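You operate a simulated robot arm through the tools that you are given. There is no shell and no other tool. Be economical: measure what you need, move in short steps, check, and stop when the job is done.

Carry out the task below with a simulated robot arm. There is one attempt and no reset: what you move stays moved.

TASK
Put the black box labelled "672" from the blue table in the blue pan and the black box that says "605" on the green table. Open the lower right door. Do these in any order.

The check looks at the end state, three seconds after you hand in, the way a careful person would. Anything else that was tipped, shoved, dropped, spilled or broken makes it a failure.

THE ROBOT
A 6-joint arm with a fingered hand on a trunk, on a base that drives. Base frame: it is fixed to the floor where the robot stands at the start and does not move with it; the origin is under the middle of the robot, x ahead of it, y to its left, z up; the surface under the hand at the start is at about z = 0.88. Readings come in m, rad, newtons and seconds.
With the tool pointing down near the work surface it reaches from about 0.32 to 0.8 m from the robot's upright axis, wherever it stands. Its first joint turns from -2.007 to 2.007 rad. Places, roughly: green table [0.6, 2.2, 0.9]; lower right door [-7.2, -1.7, 0.7]. Payload 4 kg.
The TCP is the grasp point between the finger pads, 0.026 m short of the fingertips. In the tool frame z runs along the fingers and y along their closing line. The gripper opens to 0.164 m. The gripper's body begins 0.073 m behind the TCP. The gripper is a hand of 5 fingers: y runs from the thumb to the fingers, the wrist lies at [0, 0, -0.239] in the tool frame, and closing takes about 1.5 s.
Orientation is told as [roll, pitch, yaw] about the base's x, y, z axes, in that order, counted from this pose: with the fingers straight down and closing along the base's y, the tool's x points along the base's -x, its y along +y and its z along -z.

THE INTERFACE
- The arm moves only by the tool play_rows. Its argument "commands" is a list of rows, each an object of numbers (a shift or turn left out is 0, a gripper value left out holds the last): "x", "y", "z": the shift along the tool's x, y, z in m; "rx", "ry", "rz": the turn, a rotation vector about the tool's x, y, z in rad. In form: [{"x": .., "y": .., "z": .., "rx": .., "ry": .., "rz": ..}, ...]. A call has 1 to 20 rows; each row shifts and turns the commanded pose from where the row before left it, along the tool's axes as they then stand. "hand" is the closure, from 0 (fully open) to 1 (shut), set as the call begins (left out, the last holds). Rows are played at 5 a second. More than 0.05 m and 0.15 rad between two rows, or a gripper value outside its range, and nothing of the call is played. A pose out of reach is approached as far as the arm can. The call stops where the force on the tool passes 40 N (or 10 N more than at its start, if that is more) or the arm is blocked; 0.2 s more then pass. The fingers move at their own pace (about 0.045 m/s each) and stop on an object; they squeeze with about 22 N. The grip force told is the motor's: it shows also when the fingers shut on nothing. Time passes only in rows, and 0.2 s behind the last, so rows that do not move let the fingers close. It gives the time, the measured TCP pose, the force on the tool (base axes), the opening and the grip force at its end, in the units of the frame above (readings bear some noise), with the torque about the TCP (base axes, N m) and any sound that the robot's microphone picked up.
- Cameras (640 x 400 px; columns grow to the right, rows downward): "scene" is now at [0.0027, 0.1399, 1.8018]; the picture's right is [-0.60, -0.80, 0.00], its down [-0.59, 0.44, -0.67] and it looks along [0.54, -0.40, -0.74] (base axes); focal length 286 px, centre (320, 200). "wrist" rides on the gripper at [0.05, -0.07, -0.093] in the tool frame; the picture's right is [0.81, 0.59, 0.00], its down [-0.43, 0.60, -0.68] and it looks along [-0.40, 0.55, 0.74] (tool axes); focal length 270 px, centre (320, 200). There is no depth. A picture from a camera that has moved, and an enlarged one, comes with that camera's place and axes in the base frame and with its lens.
- grab_frame(camera): a new picture of that camera. It takes no simulated time.
- move_column(by): slides the trunk up (or, below 0, down) by that many m; the arm and the scene camera ride with it, the base frame stays. It gives what a move gives, with no picture.
- drive_base(legs): drives the robot by 1 to 6 legs, each [ahead, left, turn to the left] in m, m and rad, along the robot's own axes; the way and the turn of a leg run together, so that a leg with both is an arc; at most 1.5 m and 3.142 rad a leg. The arm and the cameras ride along, it lands a little off, and it stops where it bumps. It gives what a move gives.
- finger_targets(finger1, finger2, finger3, finger4, thumb_bend): sets how far each is bent, from 0 (flat) to 1 (curled in); at 0.3 the hand is open as for a grip, at 0.7 the pads meet at the TCP. One left out holds its place. A second passes; each finger stops where it meets its share of the squeeze, and holds until it gets a number again. A gripper value or a shape takes the hand back. It gives what a move gives, with no picture; readings hold the bend of each and the force on the fingers (four entries, about 0 where the hand has none), thumb and palm.
- hand_shape(shape): the hand has 5 fingers and takes this shape, open, in about a second: jaw (thumb against the fingers, like two jaws); tri (thumb and two fingers); tip (a fingertip pinch); poke (one finger out to press); point (the index stretched); flat (the hand flat); cup (the hand cupped); fist (a fist). The gripper value then closes the fingers along that shape, each until it touches; the sizes above hold for jaw. It gives what a move gives, with no picture.
- turn_head(pan, tilt): turns the head with the scene camera to pan (to the left, within 2.705 rad either way) and tilt (down, from -0.506 to 1.204), counted from straight ahead of the robot. It gives what a move gives.
- close_up(camera, box): a new picture of the part [left, top, right, bottom] of that camera's present view, enlarged. It takes no simulated time.
- hand_in(): hands the job in; it is judged then, once.

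Work in short steps. Places have to be worked out from the pictures, the camera data and where the tool is seen: move nearer, look again, correct. Check each grasp and each placing, and mend what went wrong. You have 165 turns and 128 pictures in all, those below and enlarged ones among them. Open the gripper and draw the arm clear of the work before you hand the job in, unless the task says otherwise; then end with one line.

The tools are called after "Emit:" as name(argument=value, ...) on one line, values as JSON. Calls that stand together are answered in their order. play_rows: Moves the arm, as the interface text tells. Its arguments: {"type":"object","properties":{"commands":{"type":"array"},"hand":{"type":"number"}},"required":["commands"]} The other tools are called the same way: move_column (by) slides the trunk up or down; hand_shape (shape) gives the hand a shape; finger_targets (finger1, finger2, finger3, finger4, thumb_bend) moves the fingers one by one; drive_base (legs) drives the base; turn_head (pan, tilt) turns the head that bears the scene camera; grab_frame (camera) takes a picture; close_up (camera, box) takes an enlarged picture of a part of a camera's view; hand_in () hands the job in.

At the start:

```text
time_s: 0.0
tcp_pos: [0.5463, -0.2407, 1.2108]
tcp_rot: [-0.001, 0.0, 0.0]
ft_force: [-0.2, -0.2, -0.3]
wrist_torque: [0.01, -0.02, 0.02]
grip_width: 0.1638
gripper_force: 0.2
shape: jaw
bend: [0.3, 0.3, 0.3, 0.3, 0.3]
finger forces: [0.0, 0.1, 0.0, 0.1, 0.1, 0.0]
trunk travel left (down, up): [-0.85, 0.14]
robot x, y, heading: [0.0031, -0.0024, -0.002]
head pan, tilt: [-0.641, 0.833]
```

scene: 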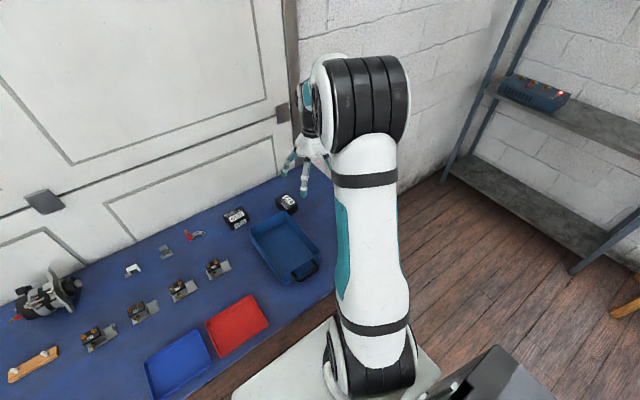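
wrist: 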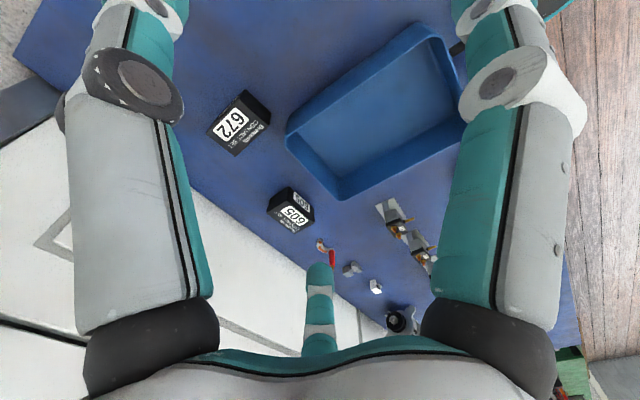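

I'll look closer at the boxes and pan from both cameras to localise them and their yaw.

Emit:
close_up(camera="wrist", box=[180, 20, 480, 240])

Emit:
close_up(camera="scene", box=[160, 160, 360, 300])

```text
1.82 times, centred on (330, 130) of wrist
camera zoom: at [0.4975, -0.3105, 1.3041], right [-0.81, 0.59, 0.0], down [0.43, 0.6, 0.68], along [0.4, 0.55, -0.74], focal length 491 px, centre (302, 327)
```

zoom: 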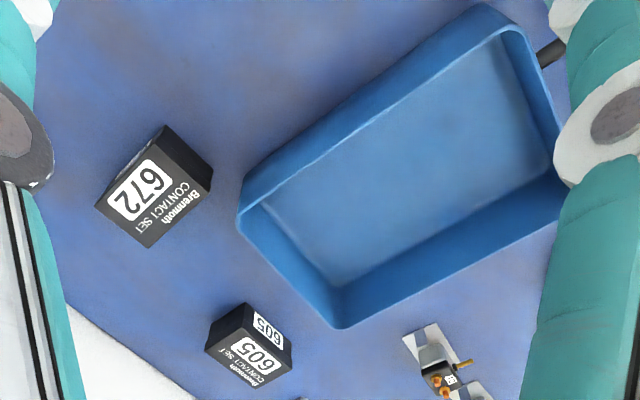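

```text
2.86 times, centred on (260, 230) of scene
camera zoom: at [0.0027, 0.1399, 1.8018], right [-0.6, -0.8, 0.0], down [-0.59, 0.44, -0.67], along [0.54, -0.4, -0.74], focal length 816 px, centre (491, 114)
```

zoom: 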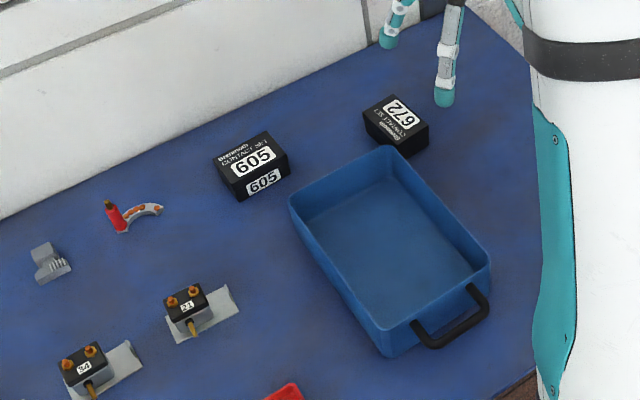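

Estimates: 672 centre ≈ (0.715,-0.222), 605 ≈ (0.778,-0.021), pan centre ≈ (0.537,-0.097), table ≈ 0.88. I move to a hover above 672 with the fingers partly closed.

Emit:
play_rows(commands=[{"x": -0.025, "y": 0.002, "z": 0.02}, {"x": -0.025, "y": 0.003, "z": 0.03}, {"x": -0.025, "y": 0.003, "z": 0.03}, {"x": -0.025, "y": 0.003, "z": 0.03}, {"x": -0.025, "y": 0.003, "z": 0.03}, {"x": -0.025, "y": 0.003, "z": 0.03}, {"x": -0.022, "y": 0.002, "z": 0.02}, {}], hand=0.25)

Emit:
grab_frame(camera="wrist")

Emit:
grab_frame(camera="scene")

```text
time_s: 1.8
tcp_pos: [0.7164, -0.2205, 1.0213]
tcp_rot: [0.0, -0.002, 0.001]
ft_force: [-0.2, 0.3, 0.3]
wrist_torque: [-0.01, -0.03, -0.01]
grip_width: 0.1237
gripper_force: 0.1
shape: jaw
bend: [0.28, 0.28, 0.28, 0.28, 0.59]
finger forces: [0.1, 0.0, 0.0, 0.0, 0.0, 0.0]
trunk travel left (down, up): [-0.85, 0.14]
robot x, y, heading: [-0.0004, -0.0003, -0.0]
head pan, tilt: [-0.641, 0.833]
```

```text
123 pictures are left
camera wrist: at [0.6674, -0.2905, 1.1151], right [-0.81, 0.59, 0.0], down [0.43, 0.6, 0.68], along [0.4, 0.55, -0.74], focal length 270 px, centre (320, 200)
```

wrist: 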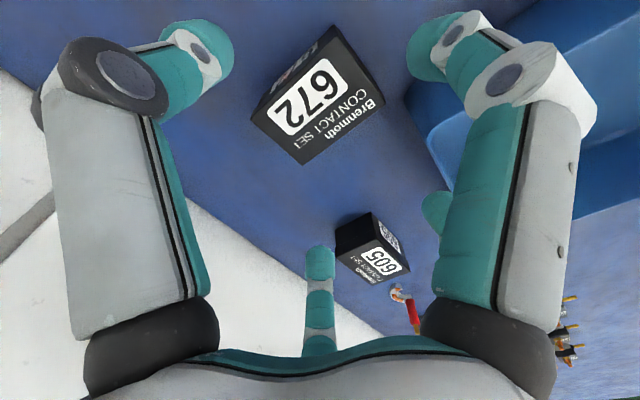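

```text
122 pictures are left
camera scene: at [0.002, 0.14, 1.8018], right [-0.6, -0.8, 0.0], down [-0.59, 0.44, -0.67], along [0.54, -0.4, -0.74], focal length 286 px, centre (320, 200)
```

scene: 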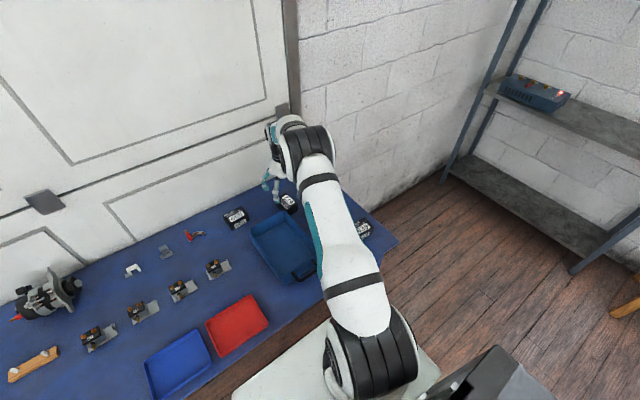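

The 672 box sits right under the TCP. I take a scene close-up of the hand relative to the box and pan before lowering.

Emit:
close_up(camera="scene", box=[220, 110, 380, 250])

```text
2.86 times, centred on (300, 180) of scene
camera zoom: at [0.002, 0.14, 1.8018], right [-0.6, -0.8, 0.0], down [-0.59, 0.44, -0.67], along [0.54, -0.4, -0.74], focal length 816 px, centre (377, 257)
```

zoom: 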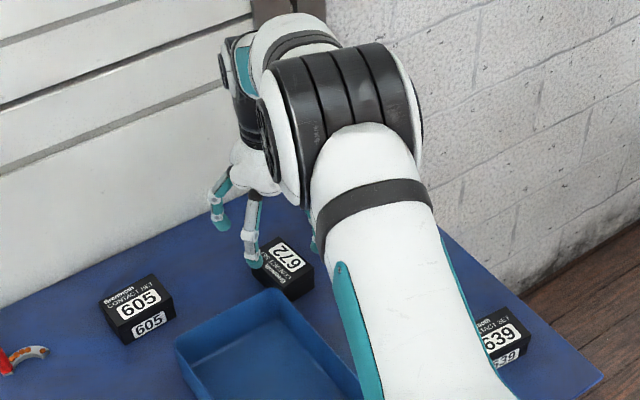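

Tips look about 1 cm clear of the pan's corner. I lower partway and look again.

Emit:
play_rows(commands=[{"z": 0.02}, {"z": 0.02}, {"x": -0.005, "z": 0.01}, {}])

Emit:
grab_frame(camera="wrist")

Emit:
close_up(camera="scene", box=[240, 160, 320, 230])

```text
time_s: 2.8
tcp_pos: [0.7234, -0.2205, 0.9701]
tcp_rot: [0.0, 0.001, 0.0]
ft_force: [1.0, -0.6, -0.1]
wrist_torque: [-0.02, 0.04, -0.03]
grip_width: 0.1232
gripper_force: 0.1
shape: jaw
bend: [0.28, 0.28, 0.28, 0.28, 0.59]
finger forces: [0.0, 0.0, 0.0, 0.0, 0.0, 0.0]
trunk travel left (down, up): [-0.85, 0.14]
robot x, y, heading: [-0.0005, -0.0002, 0.003]
head pan, tilt: [-0.641, 0.833]
```

```text
120 pictures are left
camera wrist: at [0.6733, -0.2917, 1.0646], right [-0.81, 0.59, 0.0], down [0.43, 0.6, 0.68], along [0.4, 0.55, -0.74], focal length 270 px, centre (320, 200)
```

wrist: 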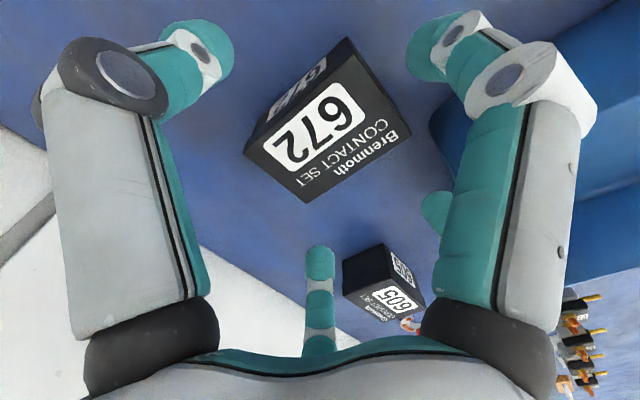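

```text
5.71 times, centred on (280, 195) of scene
camera zoom: at [0.0026, 0.1399, 1.8018], right [-0.6, -0.8, 0.0], down [-0.59, 0.44, -0.67], along [0.54, -0.4, -0.74], focal length 1631 px, centre (549, 229)
```

zoom: 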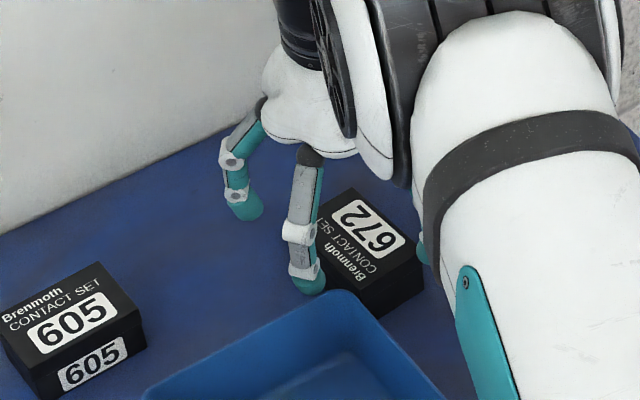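

The hand has five radially arranged digits around the box; all clear the pan. I lower to grasp height and close.

Emit:
play_rows(commands=[{"z": 0.02, "x": 0.002}, {"z": 0.02, "x": 0.002}, {"z": 0.012}, {}])

Emit:
close_up(camera="scene", box=[240, 160, 320, 230])

Emit:
grab_frame(camera="wrist")

```text
time_s: 3.8
tcp_pos: [0.7197, -0.2212, 0.9189]
tcp_rot: [0.001, 0.001, -0.001]
ft_force: [-0.2, -0.9, -0.8]
wrist_torque: [0.02, 0.04, 0.01]
grip_width: 0.1237
gripper_force: 0.0
shape: jaw
bend: [0.28, 0.28, 0.28, 0.28, 0.59]
finger forces: [0.1, 0.1, 0.0, 0.0, 0.1, 0.1]
trunk travel left (down, up): [-0.85, 0.14]
robot x, y, heading: [0.0005, -0.0007, -0.003]
head pan, tilt: [-0.641, 0.833]
```

```text
5.71 times, centred on (280, 195) of scene
camera zoom: at [0.0026, 0.1399, 1.8018], right [-0.6, -0.8, 0.0], down [-0.59, 0.44, -0.67], along [0.54, -0.4, -0.74], focal length 1631 px, centre (549, 229)
```

zoom: 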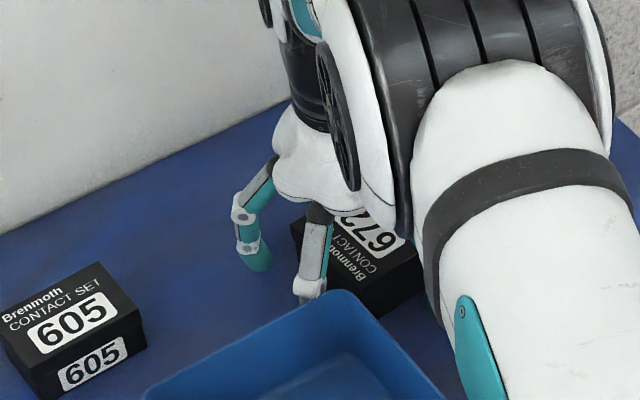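

```text
117 pictures are left
camera wrist: at [0.67, -0.2909, 1.0128], right [-0.81, 0.59, 0.0], down [0.43, 0.6, 0.68], along [0.4, 0.55, -0.74], focal length 270 px, centre (320, 200)
```

wrist: 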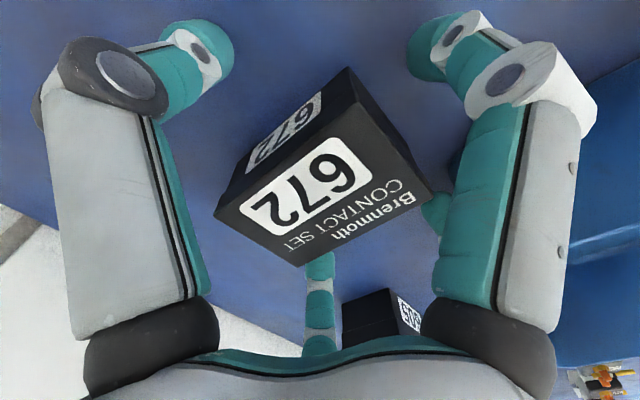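

In position around the box with no contact; close the hand.

Emit:
play_rows(commands=[{}, {}, {}, {}, {}, {}, {}, {}, {}, {}], hand=1.0)

Emit:
grab_frame(camera="wrist")

Emit:
close_up(camera="scene", box=[240, 160, 320, 230])

```text
time_s: 6.0
tcp_pos: [0.7201, -0.2213, 0.919]
tcp_rot: [-0.001, 0.0, 0.0]
ft_force: [0.1, 0.5, 0.8]
wrist_torque: [-0.01, -0.01, 0.01]
grip_width: 0.0647
gripper_force: 22.5
shape: jaw
bend: [0.37, 0.45, 0.44, 0.37, 0.7]
finger forces: [18.7, 16.4, 15.9, 18.5, 21.1, 0.1]
trunk travel left (down, up): [-0.85, 0.14]
robot x, y, heading: [0.002, -0.0043, -0.003]
head pan, tilt: [-0.641, 0.833]
```

```text
116 pictures are left
camera wrist: at [0.6702, -0.2909, 1.0128], right [-0.81, 0.59, 0.0], down [0.43, 0.6, 0.68], along [0.4, 0.55, -0.74], focal length 270 px, centre (320, 200)
```

wrist: 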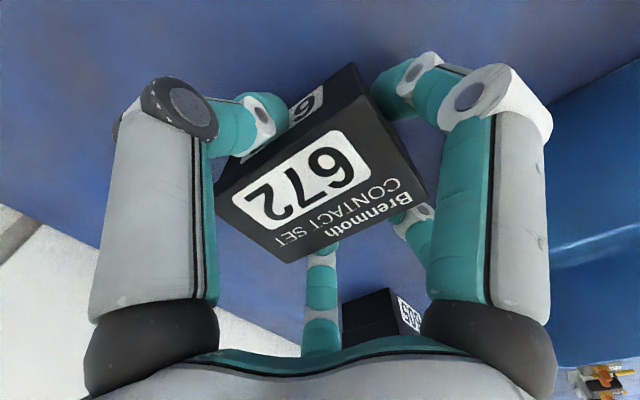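

```text
5.71 times, centred on (280, 195) of scene
camera zoom: at [0.0029, 0.1398, 1.8018], right [-0.6, -0.8, 0.0], down [-0.59, 0.44, -0.67], along [0.54, -0.4, -0.74], focal length 1631 px, centre (549, 229)
```

zoom: 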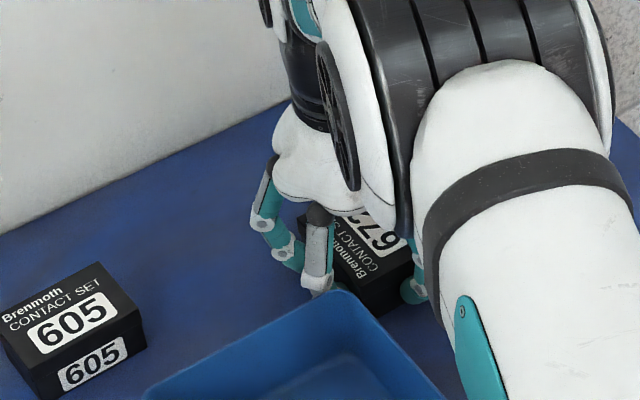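

All five digits hold the box. Lift and carry it over the pan centre.

Emit:
play_rows(commands=[{"z": -0.03}, {"z": -0.04}, {"z": -0.04}, {"z": -0.03}, {"x": 0.032, "y": 0.0205}, {"x": 0.032, "y": 0.0205}, {"x": 0.032, "y": 0.0205}, {"x": 0.032, "y": 0.0205}, {"x": 0.032, "y": 0.0205}, {"x": 0.028, "y": 0.0205}, {}, {}])

Emit:
grab_frame(camera="wrist")

Emit:
close_up(camera="scene", box=[200, 160, 360, 300])

```text
time_s: 8.6
tcp_pos: [0.532, -0.0977, 1.0587]
tcp_rot: [0.001, -0.001, 0.0]
ft_force: [-0.9, 0.0, 0.2]
wrist_torque: [0.01, -0.07, 0.03]
grip_width: 0.0647
gripper_force: 22.6
shape: jaw
bend: [0.37, 0.45, 0.44, 0.37, 0.7]
finger forces: [18.7, 16.4, 15.9, 18.6, 21.4, 0.0]
trunk travel left (down, up): [-0.85, 0.14]
robot x, y, heading: [0.0016, 0.0023, 0.003]
head pan, tilt: [-0.641, 0.833]
```

```text
114 pictures are left
camera wrist: at [0.482, -0.1683, 1.1525], right [-0.81, 0.59, 0.0], down [0.43, 0.6, 0.68], along [0.4, 0.55, -0.74], focal length 270 px, centre (320, 200)
```

wrist: 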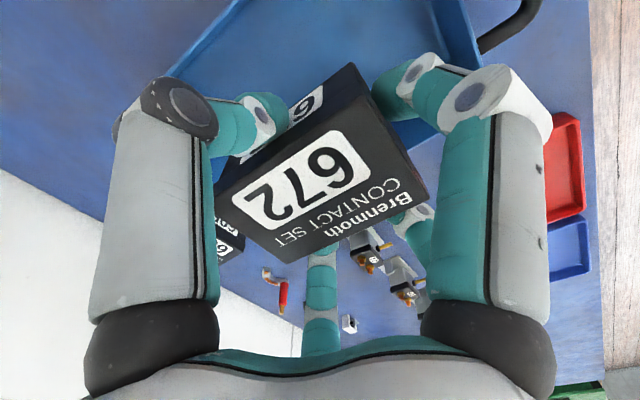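

```text
2.86 times, centred on (280, 230) of scene
camera zoom: at [0.0023, 0.1402, 1.8017], right [-0.6, -0.8, 0.0], down [-0.59, 0.44, -0.67], along [0.54, -0.4, -0.74], focal length 816 px, centre (434, 114)
```

zoom: 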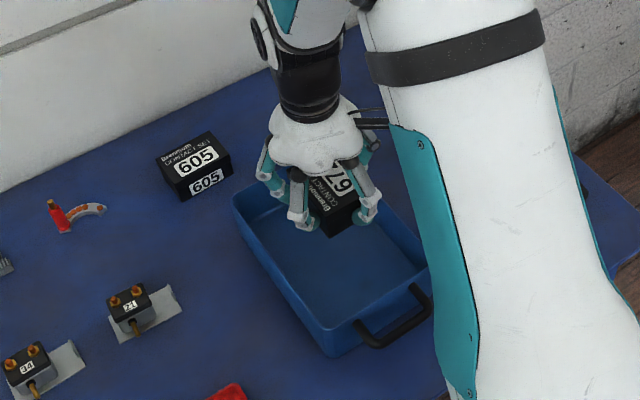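

Projected onto the pan floor, the TCP is near its centre. Lower gently.

Emit:
play_rows(commands=[{"z": 0.03}, {"z": 0.03}, {"z": 0.03}, {"z": 0.02}, {"z": 0.01}, {"z": 0.006}, {}])

Emit:
grab_frame(camera="wrist")

Emit:
close_up(camera="scene", box=[200, 160, 360, 300])

```text
time_s: 10.2
tcp_pos: [0.5319, -0.0975, 0.9321]
tcp_rot: [-0.001, -0.001, 0.002]
ft_force: [0.9, 0.6, 0.2]
wrist_torque: [0.0, 0.01, -0.02]
grip_width: 0.0649
gripper_force: 22.4
shape: jaw
bend: [0.37, 0.45, 0.44, 0.37, 0.7]
finger forces: [18.7, 16.5, 15.9, 18.5, 21.6, 0.0]
trunk travel left (down, up): [-0.85, 0.14]
robot x, y, heading: [-0.0004, 0.0011, 0.0]
head pan, tilt: [-0.641, 0.833]
```

```text
112 pictures are left
camera wrist: at [0.4808, -0.1672, 1.0258], right [-0.81, 0.59, 0.0], down [0.43, 0.6, 0.68], along [0.4, 0.55, -0.74], focal length 270 px, centre (320, 200)
```

wrist: 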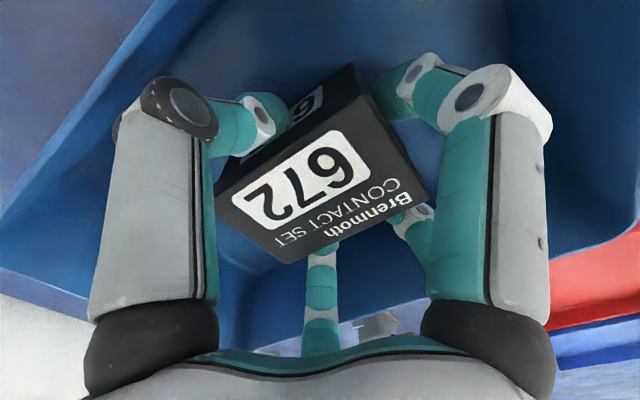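

```text
2.86 times, centred on (280, 230) of scene
camera zoom: at [0.0027, 0.1399, 1.8017], right [-0.6, -0.8, 0.0], down [-0.59, 0.44, -0.67], along [0.54, -0.4, -0.74], focal length 816 px, centre (434, 114)
```

zoom: 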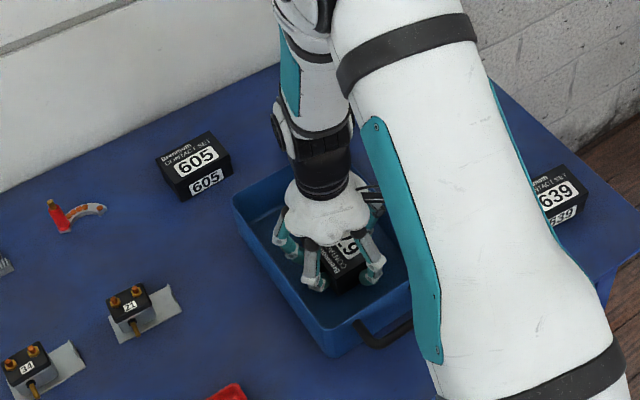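

Well inside the pan and centred. Lower by small steps until contact shows.

Emit:
play_rows(commands=[{"z": 0.003}, {"z": 0.003}, {"z": 0.001}, {}])

```text
time_s: 11.2
tcp_pos: [0.5313, -0.0997, 0.9245]
tcp_rot: [-0.002, 0.0, 0.001]
ft_force: [0.1, 0.2, 0.5]
wrist_torque: [-0.03, 0.03, -0.01]
grip_width: 0.065
gripper_force: 22.5
shape: jaw
bend: [0.37, 0.45, 0.44, 0.37, 0.7]
finger forces: [18.9, 16.5, 16.0, 18.7, 21.5, 0.1]
trunk travel left (down, up): [-0.85, 0.14]
robot x, y, heading: [-0.0026, -0.0001, 0.003]
head pan, tilt: [-0.641, 0.833]
```

No contact yet; a few more millimetres.

Emit:
play_rows(commands=[{"z": 0.0015}, {"z": 0.0015}, {}])

```text
time_s: 12.0
tcp_pos: [0.5313, -0.0986, 0.9234]
tcp_rot: [-0.001, -0.004, 0.0]
ft_force: [-1.1, 1.1, 23.2]
wrist_torque: [-0.27, 0.08, -0.03]
grip_width: 0.0651
gripper_force: 22.1
shape: jaw
bend: [0.37, 0.45, 0.44, 0.37, 0.7]
finger forces: [21.1, 18.4, 17.6, 20.4, 23.8, 0.0]
trunk travel left (down, up): [-0.85, 0.14]
robot x, y, heading: [-0.0015, -0.0001, -0.001]
head pan, tilt: [-0.641, 0.833]
```

The box touches the pan floor. Ease the pressure and open just enough to clear.

Emit:
play_rows(commands=[{"z": -0.001}, {}, {}, {}, {}, {}], hand=0.4)

Emit:
grab_frame(camera="wrist")

```text
time_s: 13.4
tcp_pos: [0.5315, -0.099, 0.9236]
tcp_rot: [0.001, 0.0, 0.0]
ft_force: [-0.8, 0.6, 0.9]
wrist_torque: [-0.06, -0.03, 0.02]
grip_width: 0.0974
gripper_force: 0.1
shape: jaw
bend: [0.33, 0.33, 0.33, 0.33, 0.7]
finger forces: [0.1, 0.0, 0.1, 0.1, 1.0, 0.1]
trunk travel left (down, up): [-0.85, 0.14]
robot x, y, heading: [-0.0011, 0.0013, -0.002]
head pan, tilt: [-0.641, 0.833]
```

```text
110 pictures are left
camera wrist: at [0.4819, -0.1684, 1.0169], right [-0.81, 0.59, 0.0], down [0.43, 0.6, 0.68], along [0.4, 0.55, -0.74], focal length 270 px, centre (320, 200)
```

wrist: 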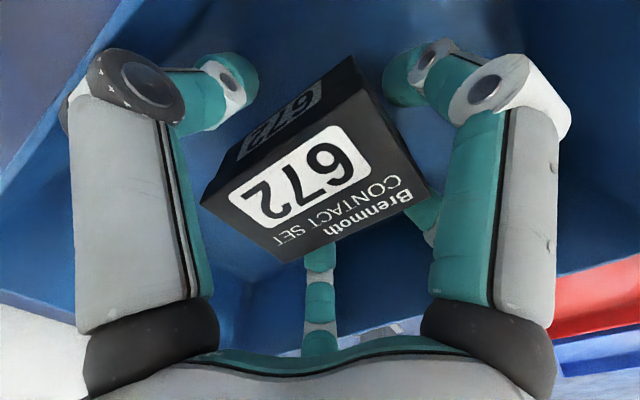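

Thumb still barely touches; open slightly more, shift 4 mm toward the thumb side, then rise straight.

Emit:
play_rows(commands=[{"y": -0.004}, {}, {}, {"z": -0.01}, {"z": -0.03}, {"z": -0.04}, {"z": -0.04}, {}], hand=0.36)

Emit:
grab_frame(camera="wrist")

Emit:
close_up(camera="scene", box=[200, 160, 360, 300])

```text
time_s: 15.2
tcp_pos: [0.5305, -0.1016, 1.0443]
tcp_rot: [0.0, -0.002, 0.0]
ft_force: [-1.0, 1.4, -0.2]
wrist_torque: [0.01, 0.0, 0.01]
grip_width: 0.1045
gripper_force: 0.1
shape: jaw
bend: [0.32, 0.32, 0.32, 0.32, 0.7]
finger forces: [0.0, 0.0, 0.1, 0.1, 0.0, 0.0]
trunk travel left (down, up): [-0.85, 0.14]
robot x, y, heading: [0.0005, 0.0005, -0.001]
head pan, tilt: [-0.641, 0.833]
```

```text
109 pictures are left
camera wrist: at [0.4813, -0.1711, 1.1364], right [-0.81, 0.59, 0.0], down [0.43, 0.6, 0.68], along [0.4, 0.55, -0.74], focal length 270 px, centre (320, 200)
```

wrist: 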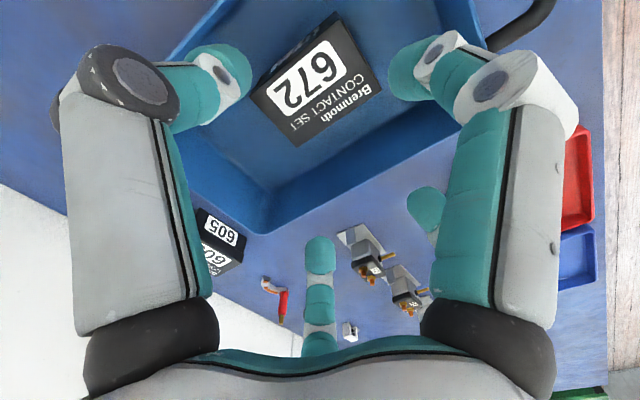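

```text
2.86 times, centred on (280, 230) of scene
camera zoom: at [0.0035, 0.1397, 1.8017], right [-0.6, -0.8, 0.0], down [-0.59, 0.44, -0.67], along [0.54, -0.4, -0.74], focal length 816 px, centre (434, 114)
```

zoom: 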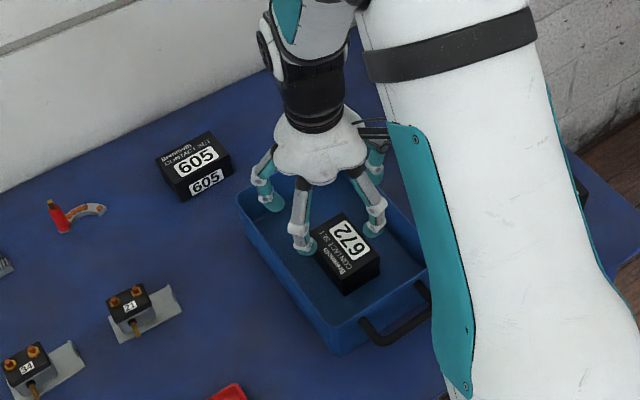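

672 rests in the pan, upright. Next, move over box 605 with the hand opened.

Emit:
play_rows(commands=[{"x": -0.031, "y": 0.01}, {"x": -0.031, "y": 0.01}, {"x": -0.031, "y": 0.01}, {"x": -0.031, "y": 0.01}, {"x": -0.031, "y": 0.01}, {"x": -0.031, "y": 0.01}, {"x": -0.031, "y": 0.01}, {"x": -0.03, "y": 0.01}, {}, {}], hand=0.1)

Emit:
grab_frame(camera="wrist")

Emit:
close_up(camera="scene", box=[170, 130, 330, 270])

```text
time_s: 17.4
tcp_pos: [0.7794, -0.0229, 1.0452]
tcp_rot: [-0.001, -0.001, 0.0]
ft_force: [-1.0, -0.4, 0.5]
wrist_torque: [0.0, -0.02, 0.0]
grip_width: 0.1473
gripper_force: 0.0
shape: jaw
bend: [0.26, 0.26, 0.26, 0.26, 0.35]
finger forces: [0.1, 0.1, 0.1, 0.0, 0.1, 0.0]
trunk travel left (down, up): [-0.85, 0.14]
robot x, y, heading: [-0.0008, 0.0017, -0.0]
head pan, tilt: [-0.641, 0.833]
```

```text
107 pictures are left
camera wrist: at [0.73, -0.0927, 1.1387], right [-0.81, 0.59, 0.0], down [0.43, 0.6, 0.68], along [0.4, 0.55, -0.74], focal length 270 px, centre (320, 200)
```

wrist: 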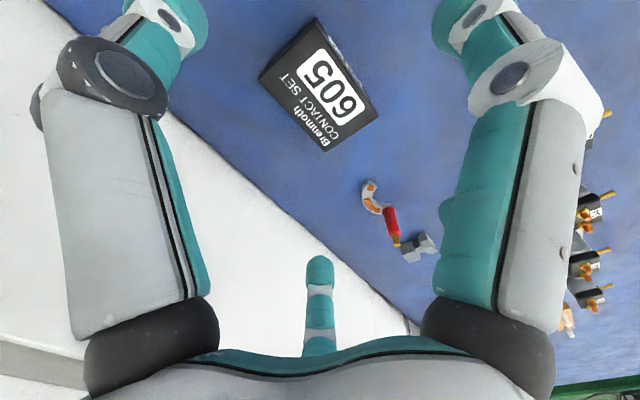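

```text
2.86 times, centred on (250, 200) of scene
camera zoom: at [0.0033, 0.14, 1.8017], right [-0.6, -0.8, 0.0], down [-0.59, 0.44, -0.67], along [0.54, -0.4, -0.74], focal length 816 px, centre (520, 200)
```

zoom: 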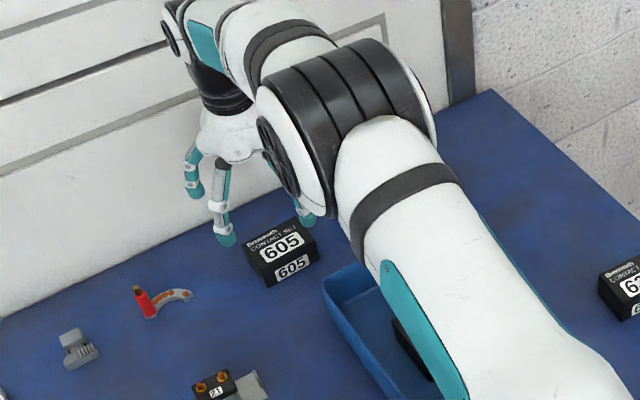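

Box 605 centre ≈ (0.776,-0.029). Small correction, then lower to grasp height.

Emit:
play_rows(commands=[{"x": 0.003, "y": -0.005, "z": 0.03}, {"z": 0.03}, {"z": 0.03}, {"z": 0.02}, {}])

Emit:
grab_frame(camera="wrist")

Emit:
close_up(camera="scene", box=[190, 150, 310, 255])

```text
time_s: 18.6
tcp_pos: [0.7773, -0.029, 0.9336]
tcp_rot: [0.0, 0.001, -0.001]
ft_force: [-0.4, 0.0, 0.6]
wrist_torque: [0.0, 0.0, 0.0]
grip_width: 0.1476
gripper_force: 0.0
shape: jaw
bend: [0.26, 0.26, 0.26, 0.26, 0.35]
finger forces: [0.1, 0.0, 0.2, 0.0, 0.0, 0.0]
trunk travel left (down, up): [-0.85, 0.14]
robot x, y, heading: [0.0001, -0.0023, 0.002]
head pan, tilt: [-0.641, 0.833]
```

```text
105 pictures are left
camera wrist: at [0.7273, -0.0983, 1.028], right [-0.81, 0.59, 0.0], down [0.43, 0.6, 0.68], along [0.4, 0.55, -0.74], focal length 270 px, centre (320, 200)
```

wrist: 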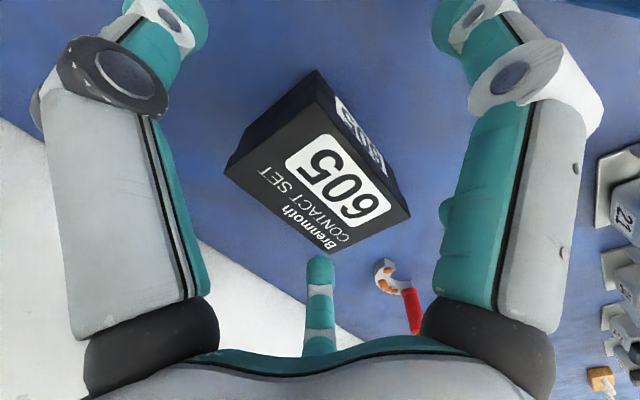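

```text
3.81 times, centred on (250, 202) of scene
camera zoom: at [0.0026, 0.1399, 1.8018], right [-0.6, -0.8, 0.0], down [-0.59, 0.44, -0.67], along [0.54, -0.4, -0.74], focal length 1088 px, centre (587, 190)
```

zoom: 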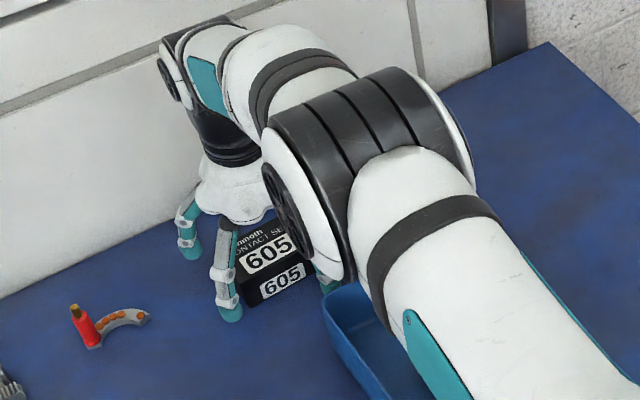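

Digits straddle the box, clear of the pan corner. Lower the last bit and close.

Emit:
play_rows(commands=[{"z": 0.01}, {"z": 0.005}, {}])

Emit:
play_rows(commands=[{}, {}, {}, {}, {}, {}, {}, {}, {}, {}], hand=1.0)

Emit:
grab_frame(camera="wrist")

```text
time_s: 19.4
tcp_pos: [0.7776, -0.0286, 0.9186]
tcp_rot: [-0.001, -0.001, 0.002]
ft_force: [0.0, 0.5, 0.2]
wrist_torque: [-0.02, -0.01, -0.01]
grip_width: 0.1474
gripper_force: 0.1
shape: jaw
bend: [0.26, 0.26, 0.26, 0.26, 0.35]
finger forces: [0.0, 0.1, 0.0, 0.0, 0.1, 0.0]
trunk travel left (down, up): [-0.85, 0.14]
robot x, y, heading: [-0.0037, 0.0013, 0.002]
head pan, tilt: [-0.641, 0.833]
```

```text
time_s: 21.6
tcp_pos: [0.7773, -0.0293, 0.9189]
tcp_rot: [-0.001, -0.002, 0.001]
ft_force: [-0.6, 1.1, 0.1]
wrist_torque: [0.0, 0.03, -0.01]
grip_width: 0.0537
gripper_force: 22.1
shape: jaw
bend: [0.51, 0.4, 0.38, 0.47, 0.7]
finger forces: [26.5, 15.7, 18.3, 26.0, 18.0, 0.1]
trunk travel left (down, up): [-0.85, 0.14]
robot x, y, heading: [0.0004, -0.0009, 0.004]
head pan, tilt: [-0.641, 0.833]
```

```text
103 pictures are left
camera wrist: at [0.7271, -0.0984, 1.0121], right [-0.81, 0.59, 0.0], down [0.43, 0.6, 0.68], along [0.4, 0.55, -0.74], focal length 270 px, centre (320, 200)
```

wrist: 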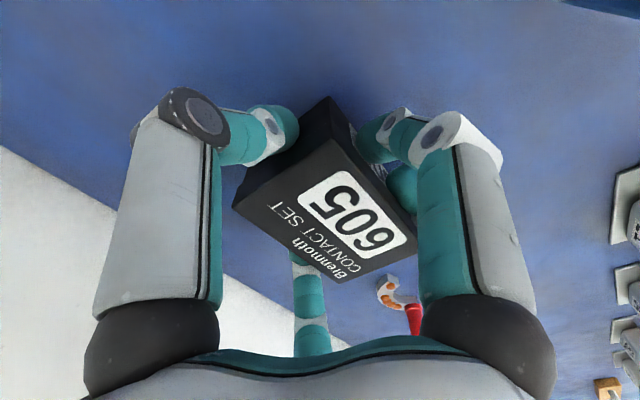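

Gripped. Lift and retract toward the robot, and turn the head left to see the green table.

Emit:
play_rows(commands=[{"z": -0.03}, {"z": -0.045}, {"z": -0.045}, {"z": -0.045}, {"z": -0.035}, {"x": 0.045}, {"x": 0.045}, {"x": 0.045}, {"x": 0.045}, {"x": 0.045}, {"x": 0.045}, {"x": 0.03}, {}])

Emit:
turn_head(pan=1.2, tilt=0.5)

Emit:
grab_frame(camera="scene")

Emit:
grab_frame(camera="wrist")

```text
time_s: 24.4
tcp_pos: [0.4748, -0.0283, 1.1187]
tcp_rot: [-0.001, 0.0, 0.0]
ft_force: [-0.3, 0.0, -1.2]
wrist_torque: [-0.02, 0.0, 0.0]
grip_width: 0.0531
gripper_force: 22.7
shape: jaw
bend: [0.52, 0.41, 0.38, 0.47, 0.7]
finger forces: [26.1, 15.9, 18.5, 25.9, 17.8, 0.0]
trunk travel left (down, up): [-0.85, 0.14]
robot x, y, heading: [0.0018, -0.0011, 0.002]
head pan, tilt: [-0.641, 0.833]
```

```text
time_s: 26.2
tcp_pos: [0.4749, -0.0281, 1.1194]
tcp_rot: [0.002, 0.0, 0.0]
ft_force: [-0.6, 0.4, -0.4]
wrist_torque: [-0.03, -0.01, 0.01]
grip_width: 0.0534
gripper_force: 22.0
shape: jaw
bend: [0.52, 0.41, 0.38, 0.47, 0.7]
finger forces: [26.1, 15.9, 18.4, 26.0, 17.8, 0.0]
trunk travel left (down, up): [-0.85, 0.14]
robot x, y, heading: [0.001, 0.003, 0.001]
head pan, tilt: [1.201, 0.499]
```

```text
102 pictures are left
camera scene: at [-0.0278, 0.272, 1.8303], right [0.93, -0.36, 0.0], down [-0.17, -0.45, -0.88], along [0.32, 0.82, -0.48], focal length 286 px, centre (320, 200)
```

scene: 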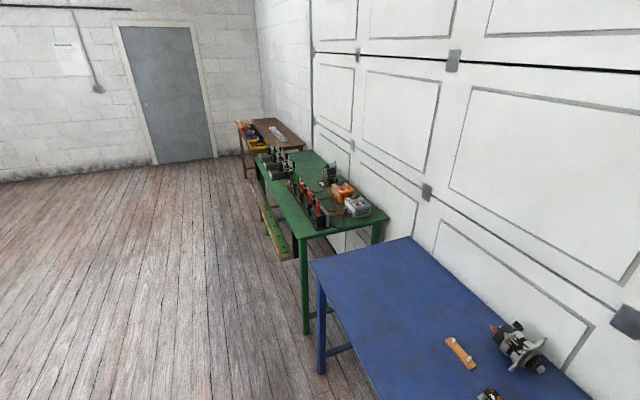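

```text
101 pictures are left
camera wrist: at [0.4252, -0.0982, 1.2125], right [-0.81, 0.59, 0.0], down [0.43, 0.6, 0.68], along [0.4, 0.55, -0.74], focal length 270 px, centre (320, 200)
```

wrist: 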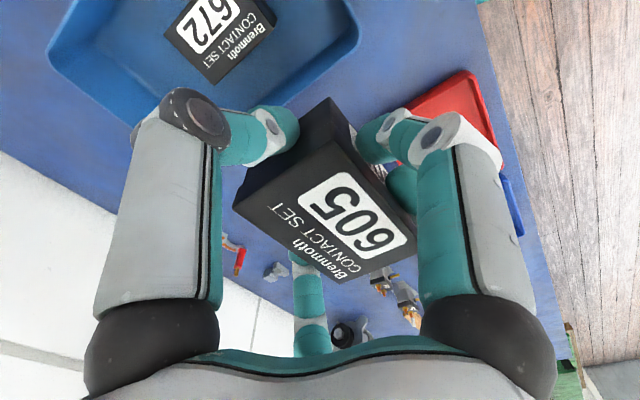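

Green table spans about x 0.34–0.9, y 1.5–2.7. I zoom to find a free spot and check the drive path.

Emit:
close_up(camera="scene", box=[220, 110, 420, 260])

```text
2.67 times, centred on (320, 185) of scene
camera zoom: at [-0.0278, 0.272, 1.8303], right [0.93, -0.36, 0.0], down [-0.17, -0.45, -0.88], along [0.32, 0.82, -0.48], focal length 761 px, centre (320, 240)
```

zoom: 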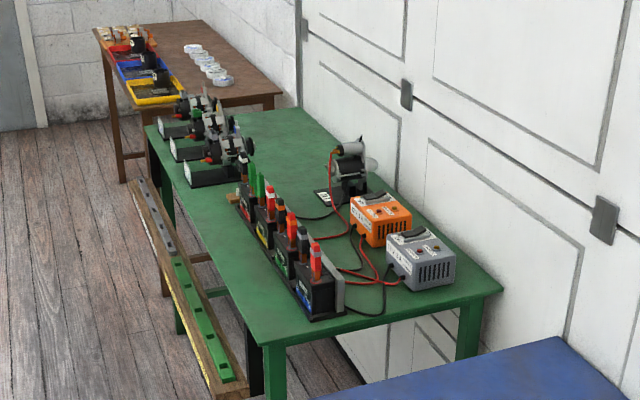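

The front strip is narrow and a low bench stands in front of the green table. I back off 0.2 m, drive left 1.2 m, and look again.

Emit:
drive_base(legs=[[-0.25, 0, 0], [0, 1.2, 0]])

Emit:
turn_head(pan=0.75, tilt=0.75)

Emit:
grab_frame(camera="scene")

```text
time_s: 33.6
tcp_pos: [0.1984, 1.154, 1.1187]
tcp_rot: [0.001, 0.0, 0.038]
ft_force: [0.4, 0.1, -0.7]
wrist_torque: [-0.03, -0.01, 0.0]
grip_width: 0.0533
gripper_force: 21.8
shape: jaw
bend: [0.52, 0.41, 0.38, 0.47, 0.7]
finger forces: [26.2, 15.9, 18.5, 25.8, 17.9, 0.0]
trunk travel left (down, up): [-0.85, 0.14]
robot x, y, heading: [-0.2762, 1.1633, 0.035]
head pan, tilt: [1.201, 0.499]
```

```text
time_s: 34.5
tcp_pos: [0.1972, 1.1546, 1.1196]
tcp_rot: [-0.002, -0.001, 0.038]
ft_force: [-0.1, 0.1, -0.7]
wrist_torque: [-0.02, -0.02, -0.02]
grip_width: 0.0533
gripper_force: 21.7
shape: jaw
bend: [0.52, 0.41, 0.38, 0.47, 0.7]
finger forces: [26.0, 15.9, 18.5, 25.8, 17.8, 0.0]
trunk travel left (down, up): [-0.85, 0.14]
robot x, y, heading: [-0.2775, 1.1676, 0.033]
head pan, tilt: [0.75, 0.75]
```

```text
99 pictures are left
camera scene: at [-0.2868, 1.4089, 1.8084], right [0.71, -0.7, 0.0], down [-0.48, -0.48, -0.73], along [0.52, 0.52, -0.68], focal length 286 px, centre (320, 200)
```

scene: 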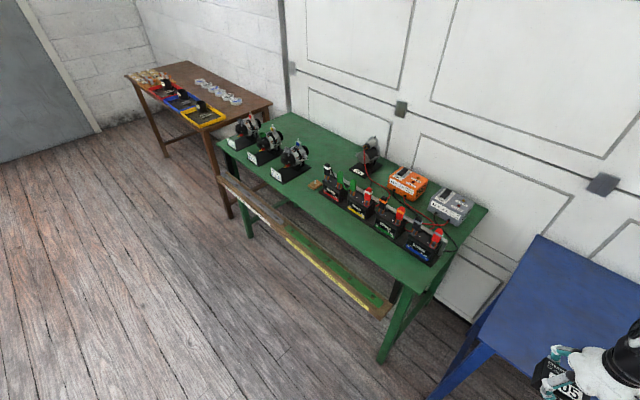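

The back half of the green table near (0.68, 2.5) looks empty. I zoom to verify that and to gauge the ledge in front.

Emit:
close_up(camera="scene", box=[200, 90, 500, 280])

Emit:
close_up(camera="scene", box=[200, 150, 440, 370])

```text
2.11 times, centred on (350, 185) of scene
camera zoom: at [-0.2868, 1.4089, 1.8084], right [0.71, -0.7, 0.0], down [-0.48, -0.48, -0.73], along [0.52, 0.52, -0.68], focal length 601 px, centre (257, 232)
```

zoom: 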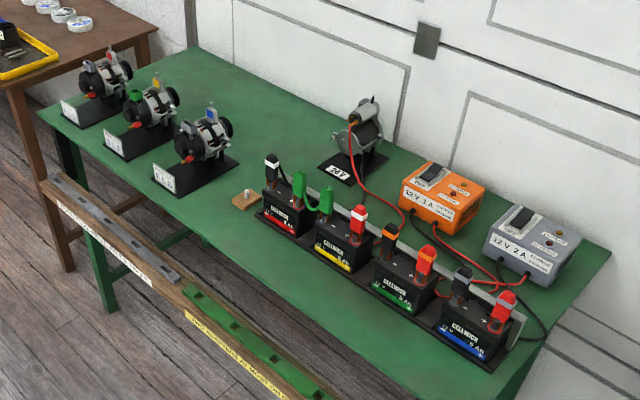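

```text
1.82 times, centred on (320, 260) of scene
camera zoom: at [-0.2868, 1.4089, 1.8084], right [0.71, -0.7, 0.0], down [-0.48, -0.48, -0.73], along [0.52, 0.52, -0.68], focal length 519 px, centre (320, 91)
```

zoom: 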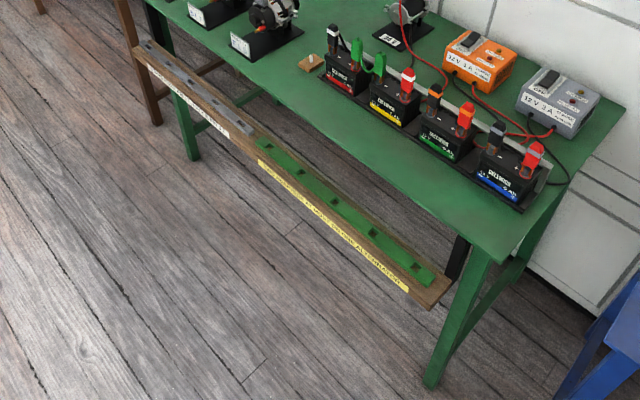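

The spot near (0.70, 2.45) is clear, between alternators and motor. I raise the box well above the alternators and drive there.

Emit:
play_rows(commands=[{"z": -0.04}, {"z": -0.04}, {"z": -0.04}, {"z": -0.03}, {}])

Emit:
drive_base(legs=[[0, 0, -0.034], [0, 1.3, 0]])

Emit:
turn_head(pan=-0.3, tilt=0.8)

Emit:
grab_frame(camera="scene")

```text
time_s: 35.7
tcp_pos: [0.1991, 1.1535, 1.2694]
tcp_rot: [0.0, -0.002, 0.036]
ft_force: [-0.5, 0.0, 0.0]
wrist_torque: [0.01, -0.03, -0.01]
grip_width: 0.0532
gripper_force: 22.1
shape: jaw
bend: [0.52, 0.41, 0.38, 0.47, 0.7]
finger forces: [26.0, 15.9, 18.5, 25.8, 17.7, 0.0]
trunk travel left (down, up): [-0.85, 0.14]
robot x, y, heading: [-0.2745, 1.1656, 0.038]
head pan, tilt: [0.75, 0.75]
```

```text
time_s: 42.5
tcp_pos: [0.1898, 2.4164, 1.2701]
tcp_rot: [0.001, 0.0, 0.009]
ft_force: [0.1, 0.0, -1.6]
wrist_torque: [-0.01, -0.02, 0.0]
grip_width: 0.0528
gripper_force: 22.2
shape: jaw
bend: [0.52, 0.41, 0.38, 0.47, 0.7]
finger forces: [26.1, 15.8, 18.6, 25.7, 17.7, 0.1]
trunk travel left (down, up): [-0.85, 0.14]
robot x, y, heading: [-0.287, 2.4415, 0.007]
head pan, tilt: [0.75, 0.75]
```

```text
time_s: 43.8
tcp_pos: [0.1884, 2.4166, 1.2694]
tcp_rot: [0.001, 0.0, 0.01]
ft_force: [0.5, -0.7, -0.6]
wrist_torque: [0.03, -0.03, -0.02]
grip_width: 0.0532
gripper_force: 21.9
shape: jaw
bend: [0.52, 0.41, 0.38, 0.47, 0.7]
finger forces: [26.0, 15.9, 18.5, 25.8, 17.8, 0.1]
trunk travel left (down, up): [-0.85, 0.14]
robot x, y, heading: [-0.2836, 2.4387, 0.013]
head pan, tilt: [-0.3, 0.799]
```

```text
96 pictures are left
camera scene: at [-0.2704, 2.6033, 1.8044], right [-0.29, -0.96, 0.0], down [-0.69, 0.21, -0.7], along [0.67, -0.2, -0.72], focal length 286 px, centre (320, 200)
```

scene: 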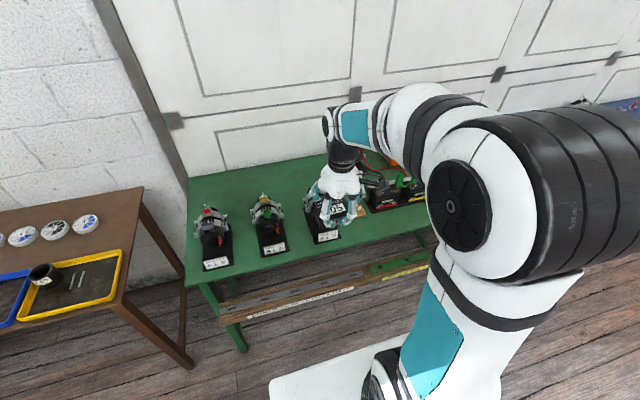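

The area behind the alternators is free. Drive ahead 0.23 m so the target is in reach.

Emit:
drive_base(legs=[[0.23, 0, 0]])

Emit:
turn_head(pan=0.3, tilt=0.85)

Emit:
grab_frame(camera="scene")

Emit:
grab_frame(camera="wrist")

```text
time_s: 45.5
tcp_pos: [0.4166, 2.4168, 1.2681]
tcp_rot: [-0.001, 0.002, 0.008]
ft_force: [-0.3, 0.7, -1.2]
wrist_torque: [-0.02, 0.05, -0.01]
grip_width: 0.053
gripper_force: 21.7
shape: jaw
bend: [0.52, 0.41, 0.38, 0.47, 0.7]
finger forces: [26.1, 15.9, 18.5, 25.9, 17.8, 0.0]
trunk travel left (down, up): [-0.85, 0.14]
robot x, y, heading: [-0.0617, 2.4385, 0.011]
head pan, tilt: [-0.3, 0.799]
```

```text
time_s: 46.5
tcp_pos: [0.4166, 2.4172, 1.2694]
tcp_rot: [0.0, 0.001, 0.01]
ft_force: [0.2, 0.0, -0.4]
wrist_torque: [0.0, 0.01, 0.0]
grip_width: 0.0529
gripper_force: 22.5
shape: jaw
bend: [0.52, 0.41, 0.38, 0.47, 0.7]
finger forces: [26.1, 15.9, 18.4, 25.8, 17.8, 0.0]
trunk travel left (down, up): [-0.85, 0.14]
robot x, y, heading: [-0.0611, 2.4428, 0.01]
head pan, tilt: [0.3, 0.85]
```

```text
95 pictures are left
camera scene: at [-0.0456, 2.652, 1.8003], right [0.3, -0.95, 0.0], down [-0.72, -0.23, -0.66], along [0.63, 0.2, -0.75], focal length 286 px, centre (320, 200)
```

scene: 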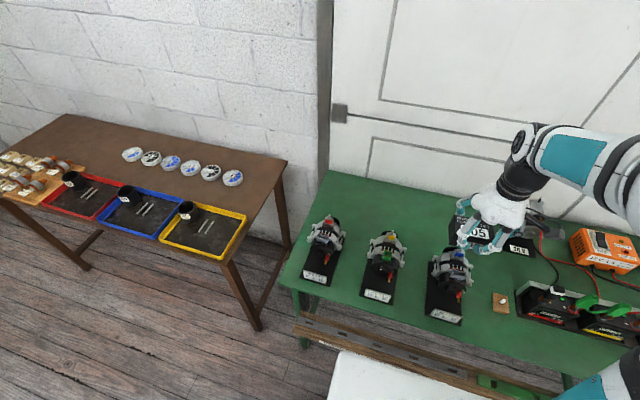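

```text
94 pictures are left
camera wrist: at [0.3673, 2.3473, 1.3627], right [-0.81, 0.58, 0.0], down [0.43, 0.6, 0.68], along [0.39, 0.55, -0.74], focal length 270 px, centre (320, 200)
```

wrist: 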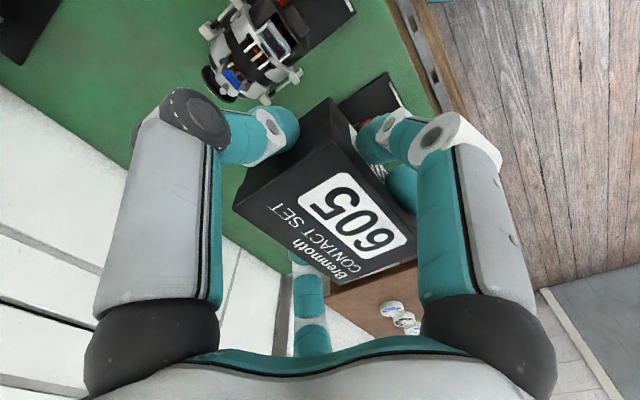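

Target (0.70, 2.47) is empty and in reach. Move over it at height.

Emit:
play_rows(commands=[{"x": -0.041, "y": 0.008}, {"x": -0.041, "y": 0.008}, {"x": -0.041, "y": 0.008}, {"x": -0.041, "y": 0.008}, {"x": -0.041, "y": 0.008}, {"x": -0.041, "y": 0.008}, {"x": -0.041, "y": 0.008}, {}, {}])

Emit:
grab_frame(camera="wrist")

Emit:
grab_frame(camera="scene")

```text
time_s: 48.5
tcp_pos: [0.6985, 2.4744, 1.2639]
tcp_rot: [0.0, -0.005, 0.01]
ft_force: [-0.2, -0.3, -0.7]
wrist_torque: [-0.02, 0.01, 0.03]
grip_width: 0.0528
gripper_force: 22.1
shape: jaw
bend: [0.52, 0.41, 0.38, 0.47, 0.7]
finger forces: [25.8, 15.9, 18.6, 25.8, 17.7, 0.1]
out of reach, approached as far as the arm can: row 7
trunk travel left (down, up): [-0.85, 0.14]
robot x, y, heading: [-0.0577, 2.4433, 0.005]
head pan, tilt: [0.3, 0.85]
```

```text
93 pictures are left
camera wrist: at [0.6489, 2.4045, 1.3567], right [-0.81, 0.58, 0.0], down [0.42, 0.6, 0.68], along [0.4, 0.55, -0.73], focal length 270 px, centre (320, 200)
```

wrist: 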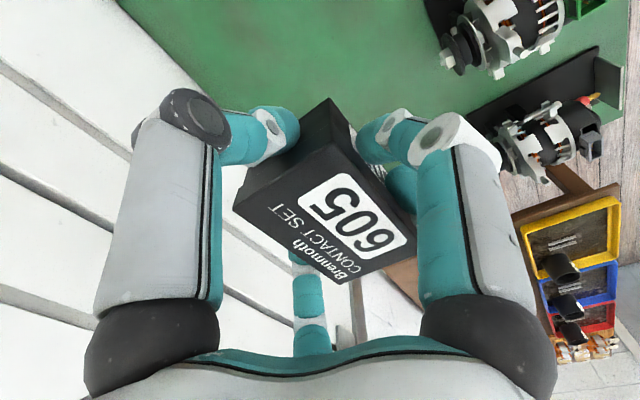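

```text
92 pictures are left
camera scene: at [-0.0446, 2.6523, 1.8003], right [0.3, -0.95, 0.0], down [-0.72, -0.23, -0.66], along [0.63, 0.2, -0.75], focal length 286 px, centre (320, 200)
```

scene: 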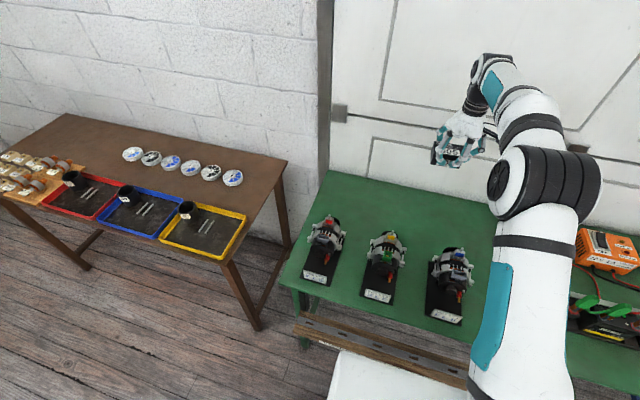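

Below the TCP the table is empty. Lower to about z=1.0 and look.

Emit:
play_rows(commands=[{"z": 0.045}, {"z": 0.045}, {"z": 0.045}, {"z": 0.045}, {"z": 0.04}, {"z": 0.04}, {}])

Emit:
grab_frame(camera="wrist")

Emit:
close_up(camera="scene", box=[340, 120, 540, 300])

```text
time_s: 50.1
tcp_pos: [0.6957, 2.4773, 1.0036]
tcp_rot: [0.0, 0.0, 0.009]
ft_force: [0.6, -0.2, 0.1]
wrist_torque: [0.01, 0.0, 0.0]
grip_width: 0.0528
gripper_force: 22.3
shape: jaw
bend: [0.52, 0.41, 0.39, 0.47, 0.7]
finger forces: [25.7, 15.9, 18.5, 25.8, 17.6, 0.0]
trunk travel left (down, up): [-0.85, 0.14]
robot x, y, heading: [-0.0576, 2.4412, 0.004]
head pan, tilt: [0.3, 0.85]
```

```text
91 pictures are left
camera wrist: at [0.6462, 2.4067, 1.0974], right [-0.81, 0.58, 0.0], down [0.43, 0.6, 0.68], along [0.39, 0.55, -0.74], focal length 270 px, centre (320, 200)
```

wrist: 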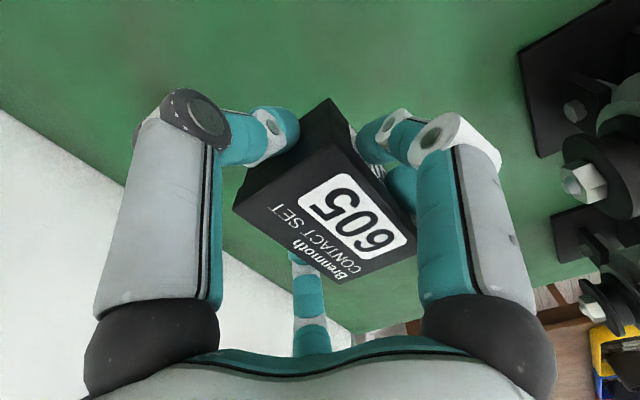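

```text
2.22 times, centred on (440, 210) of scene
camera zoom: at [-0.0461, 2.652, 1.8004], right [0.3, -0.95, 0.0], down [-0.72, -0.23, -0.66], along [0.63, 0.2, -0.75], focal length 634 px, centre (53, 178)
```

zoom: 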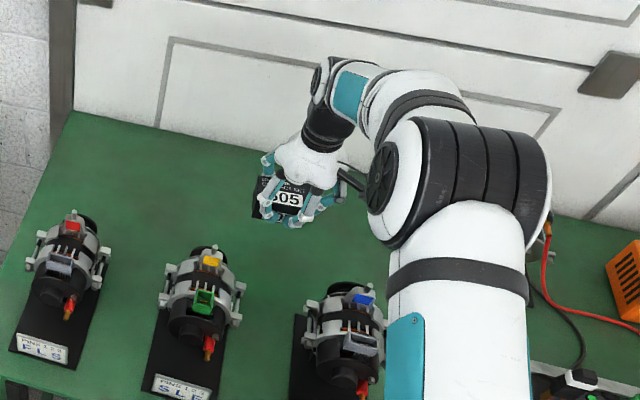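

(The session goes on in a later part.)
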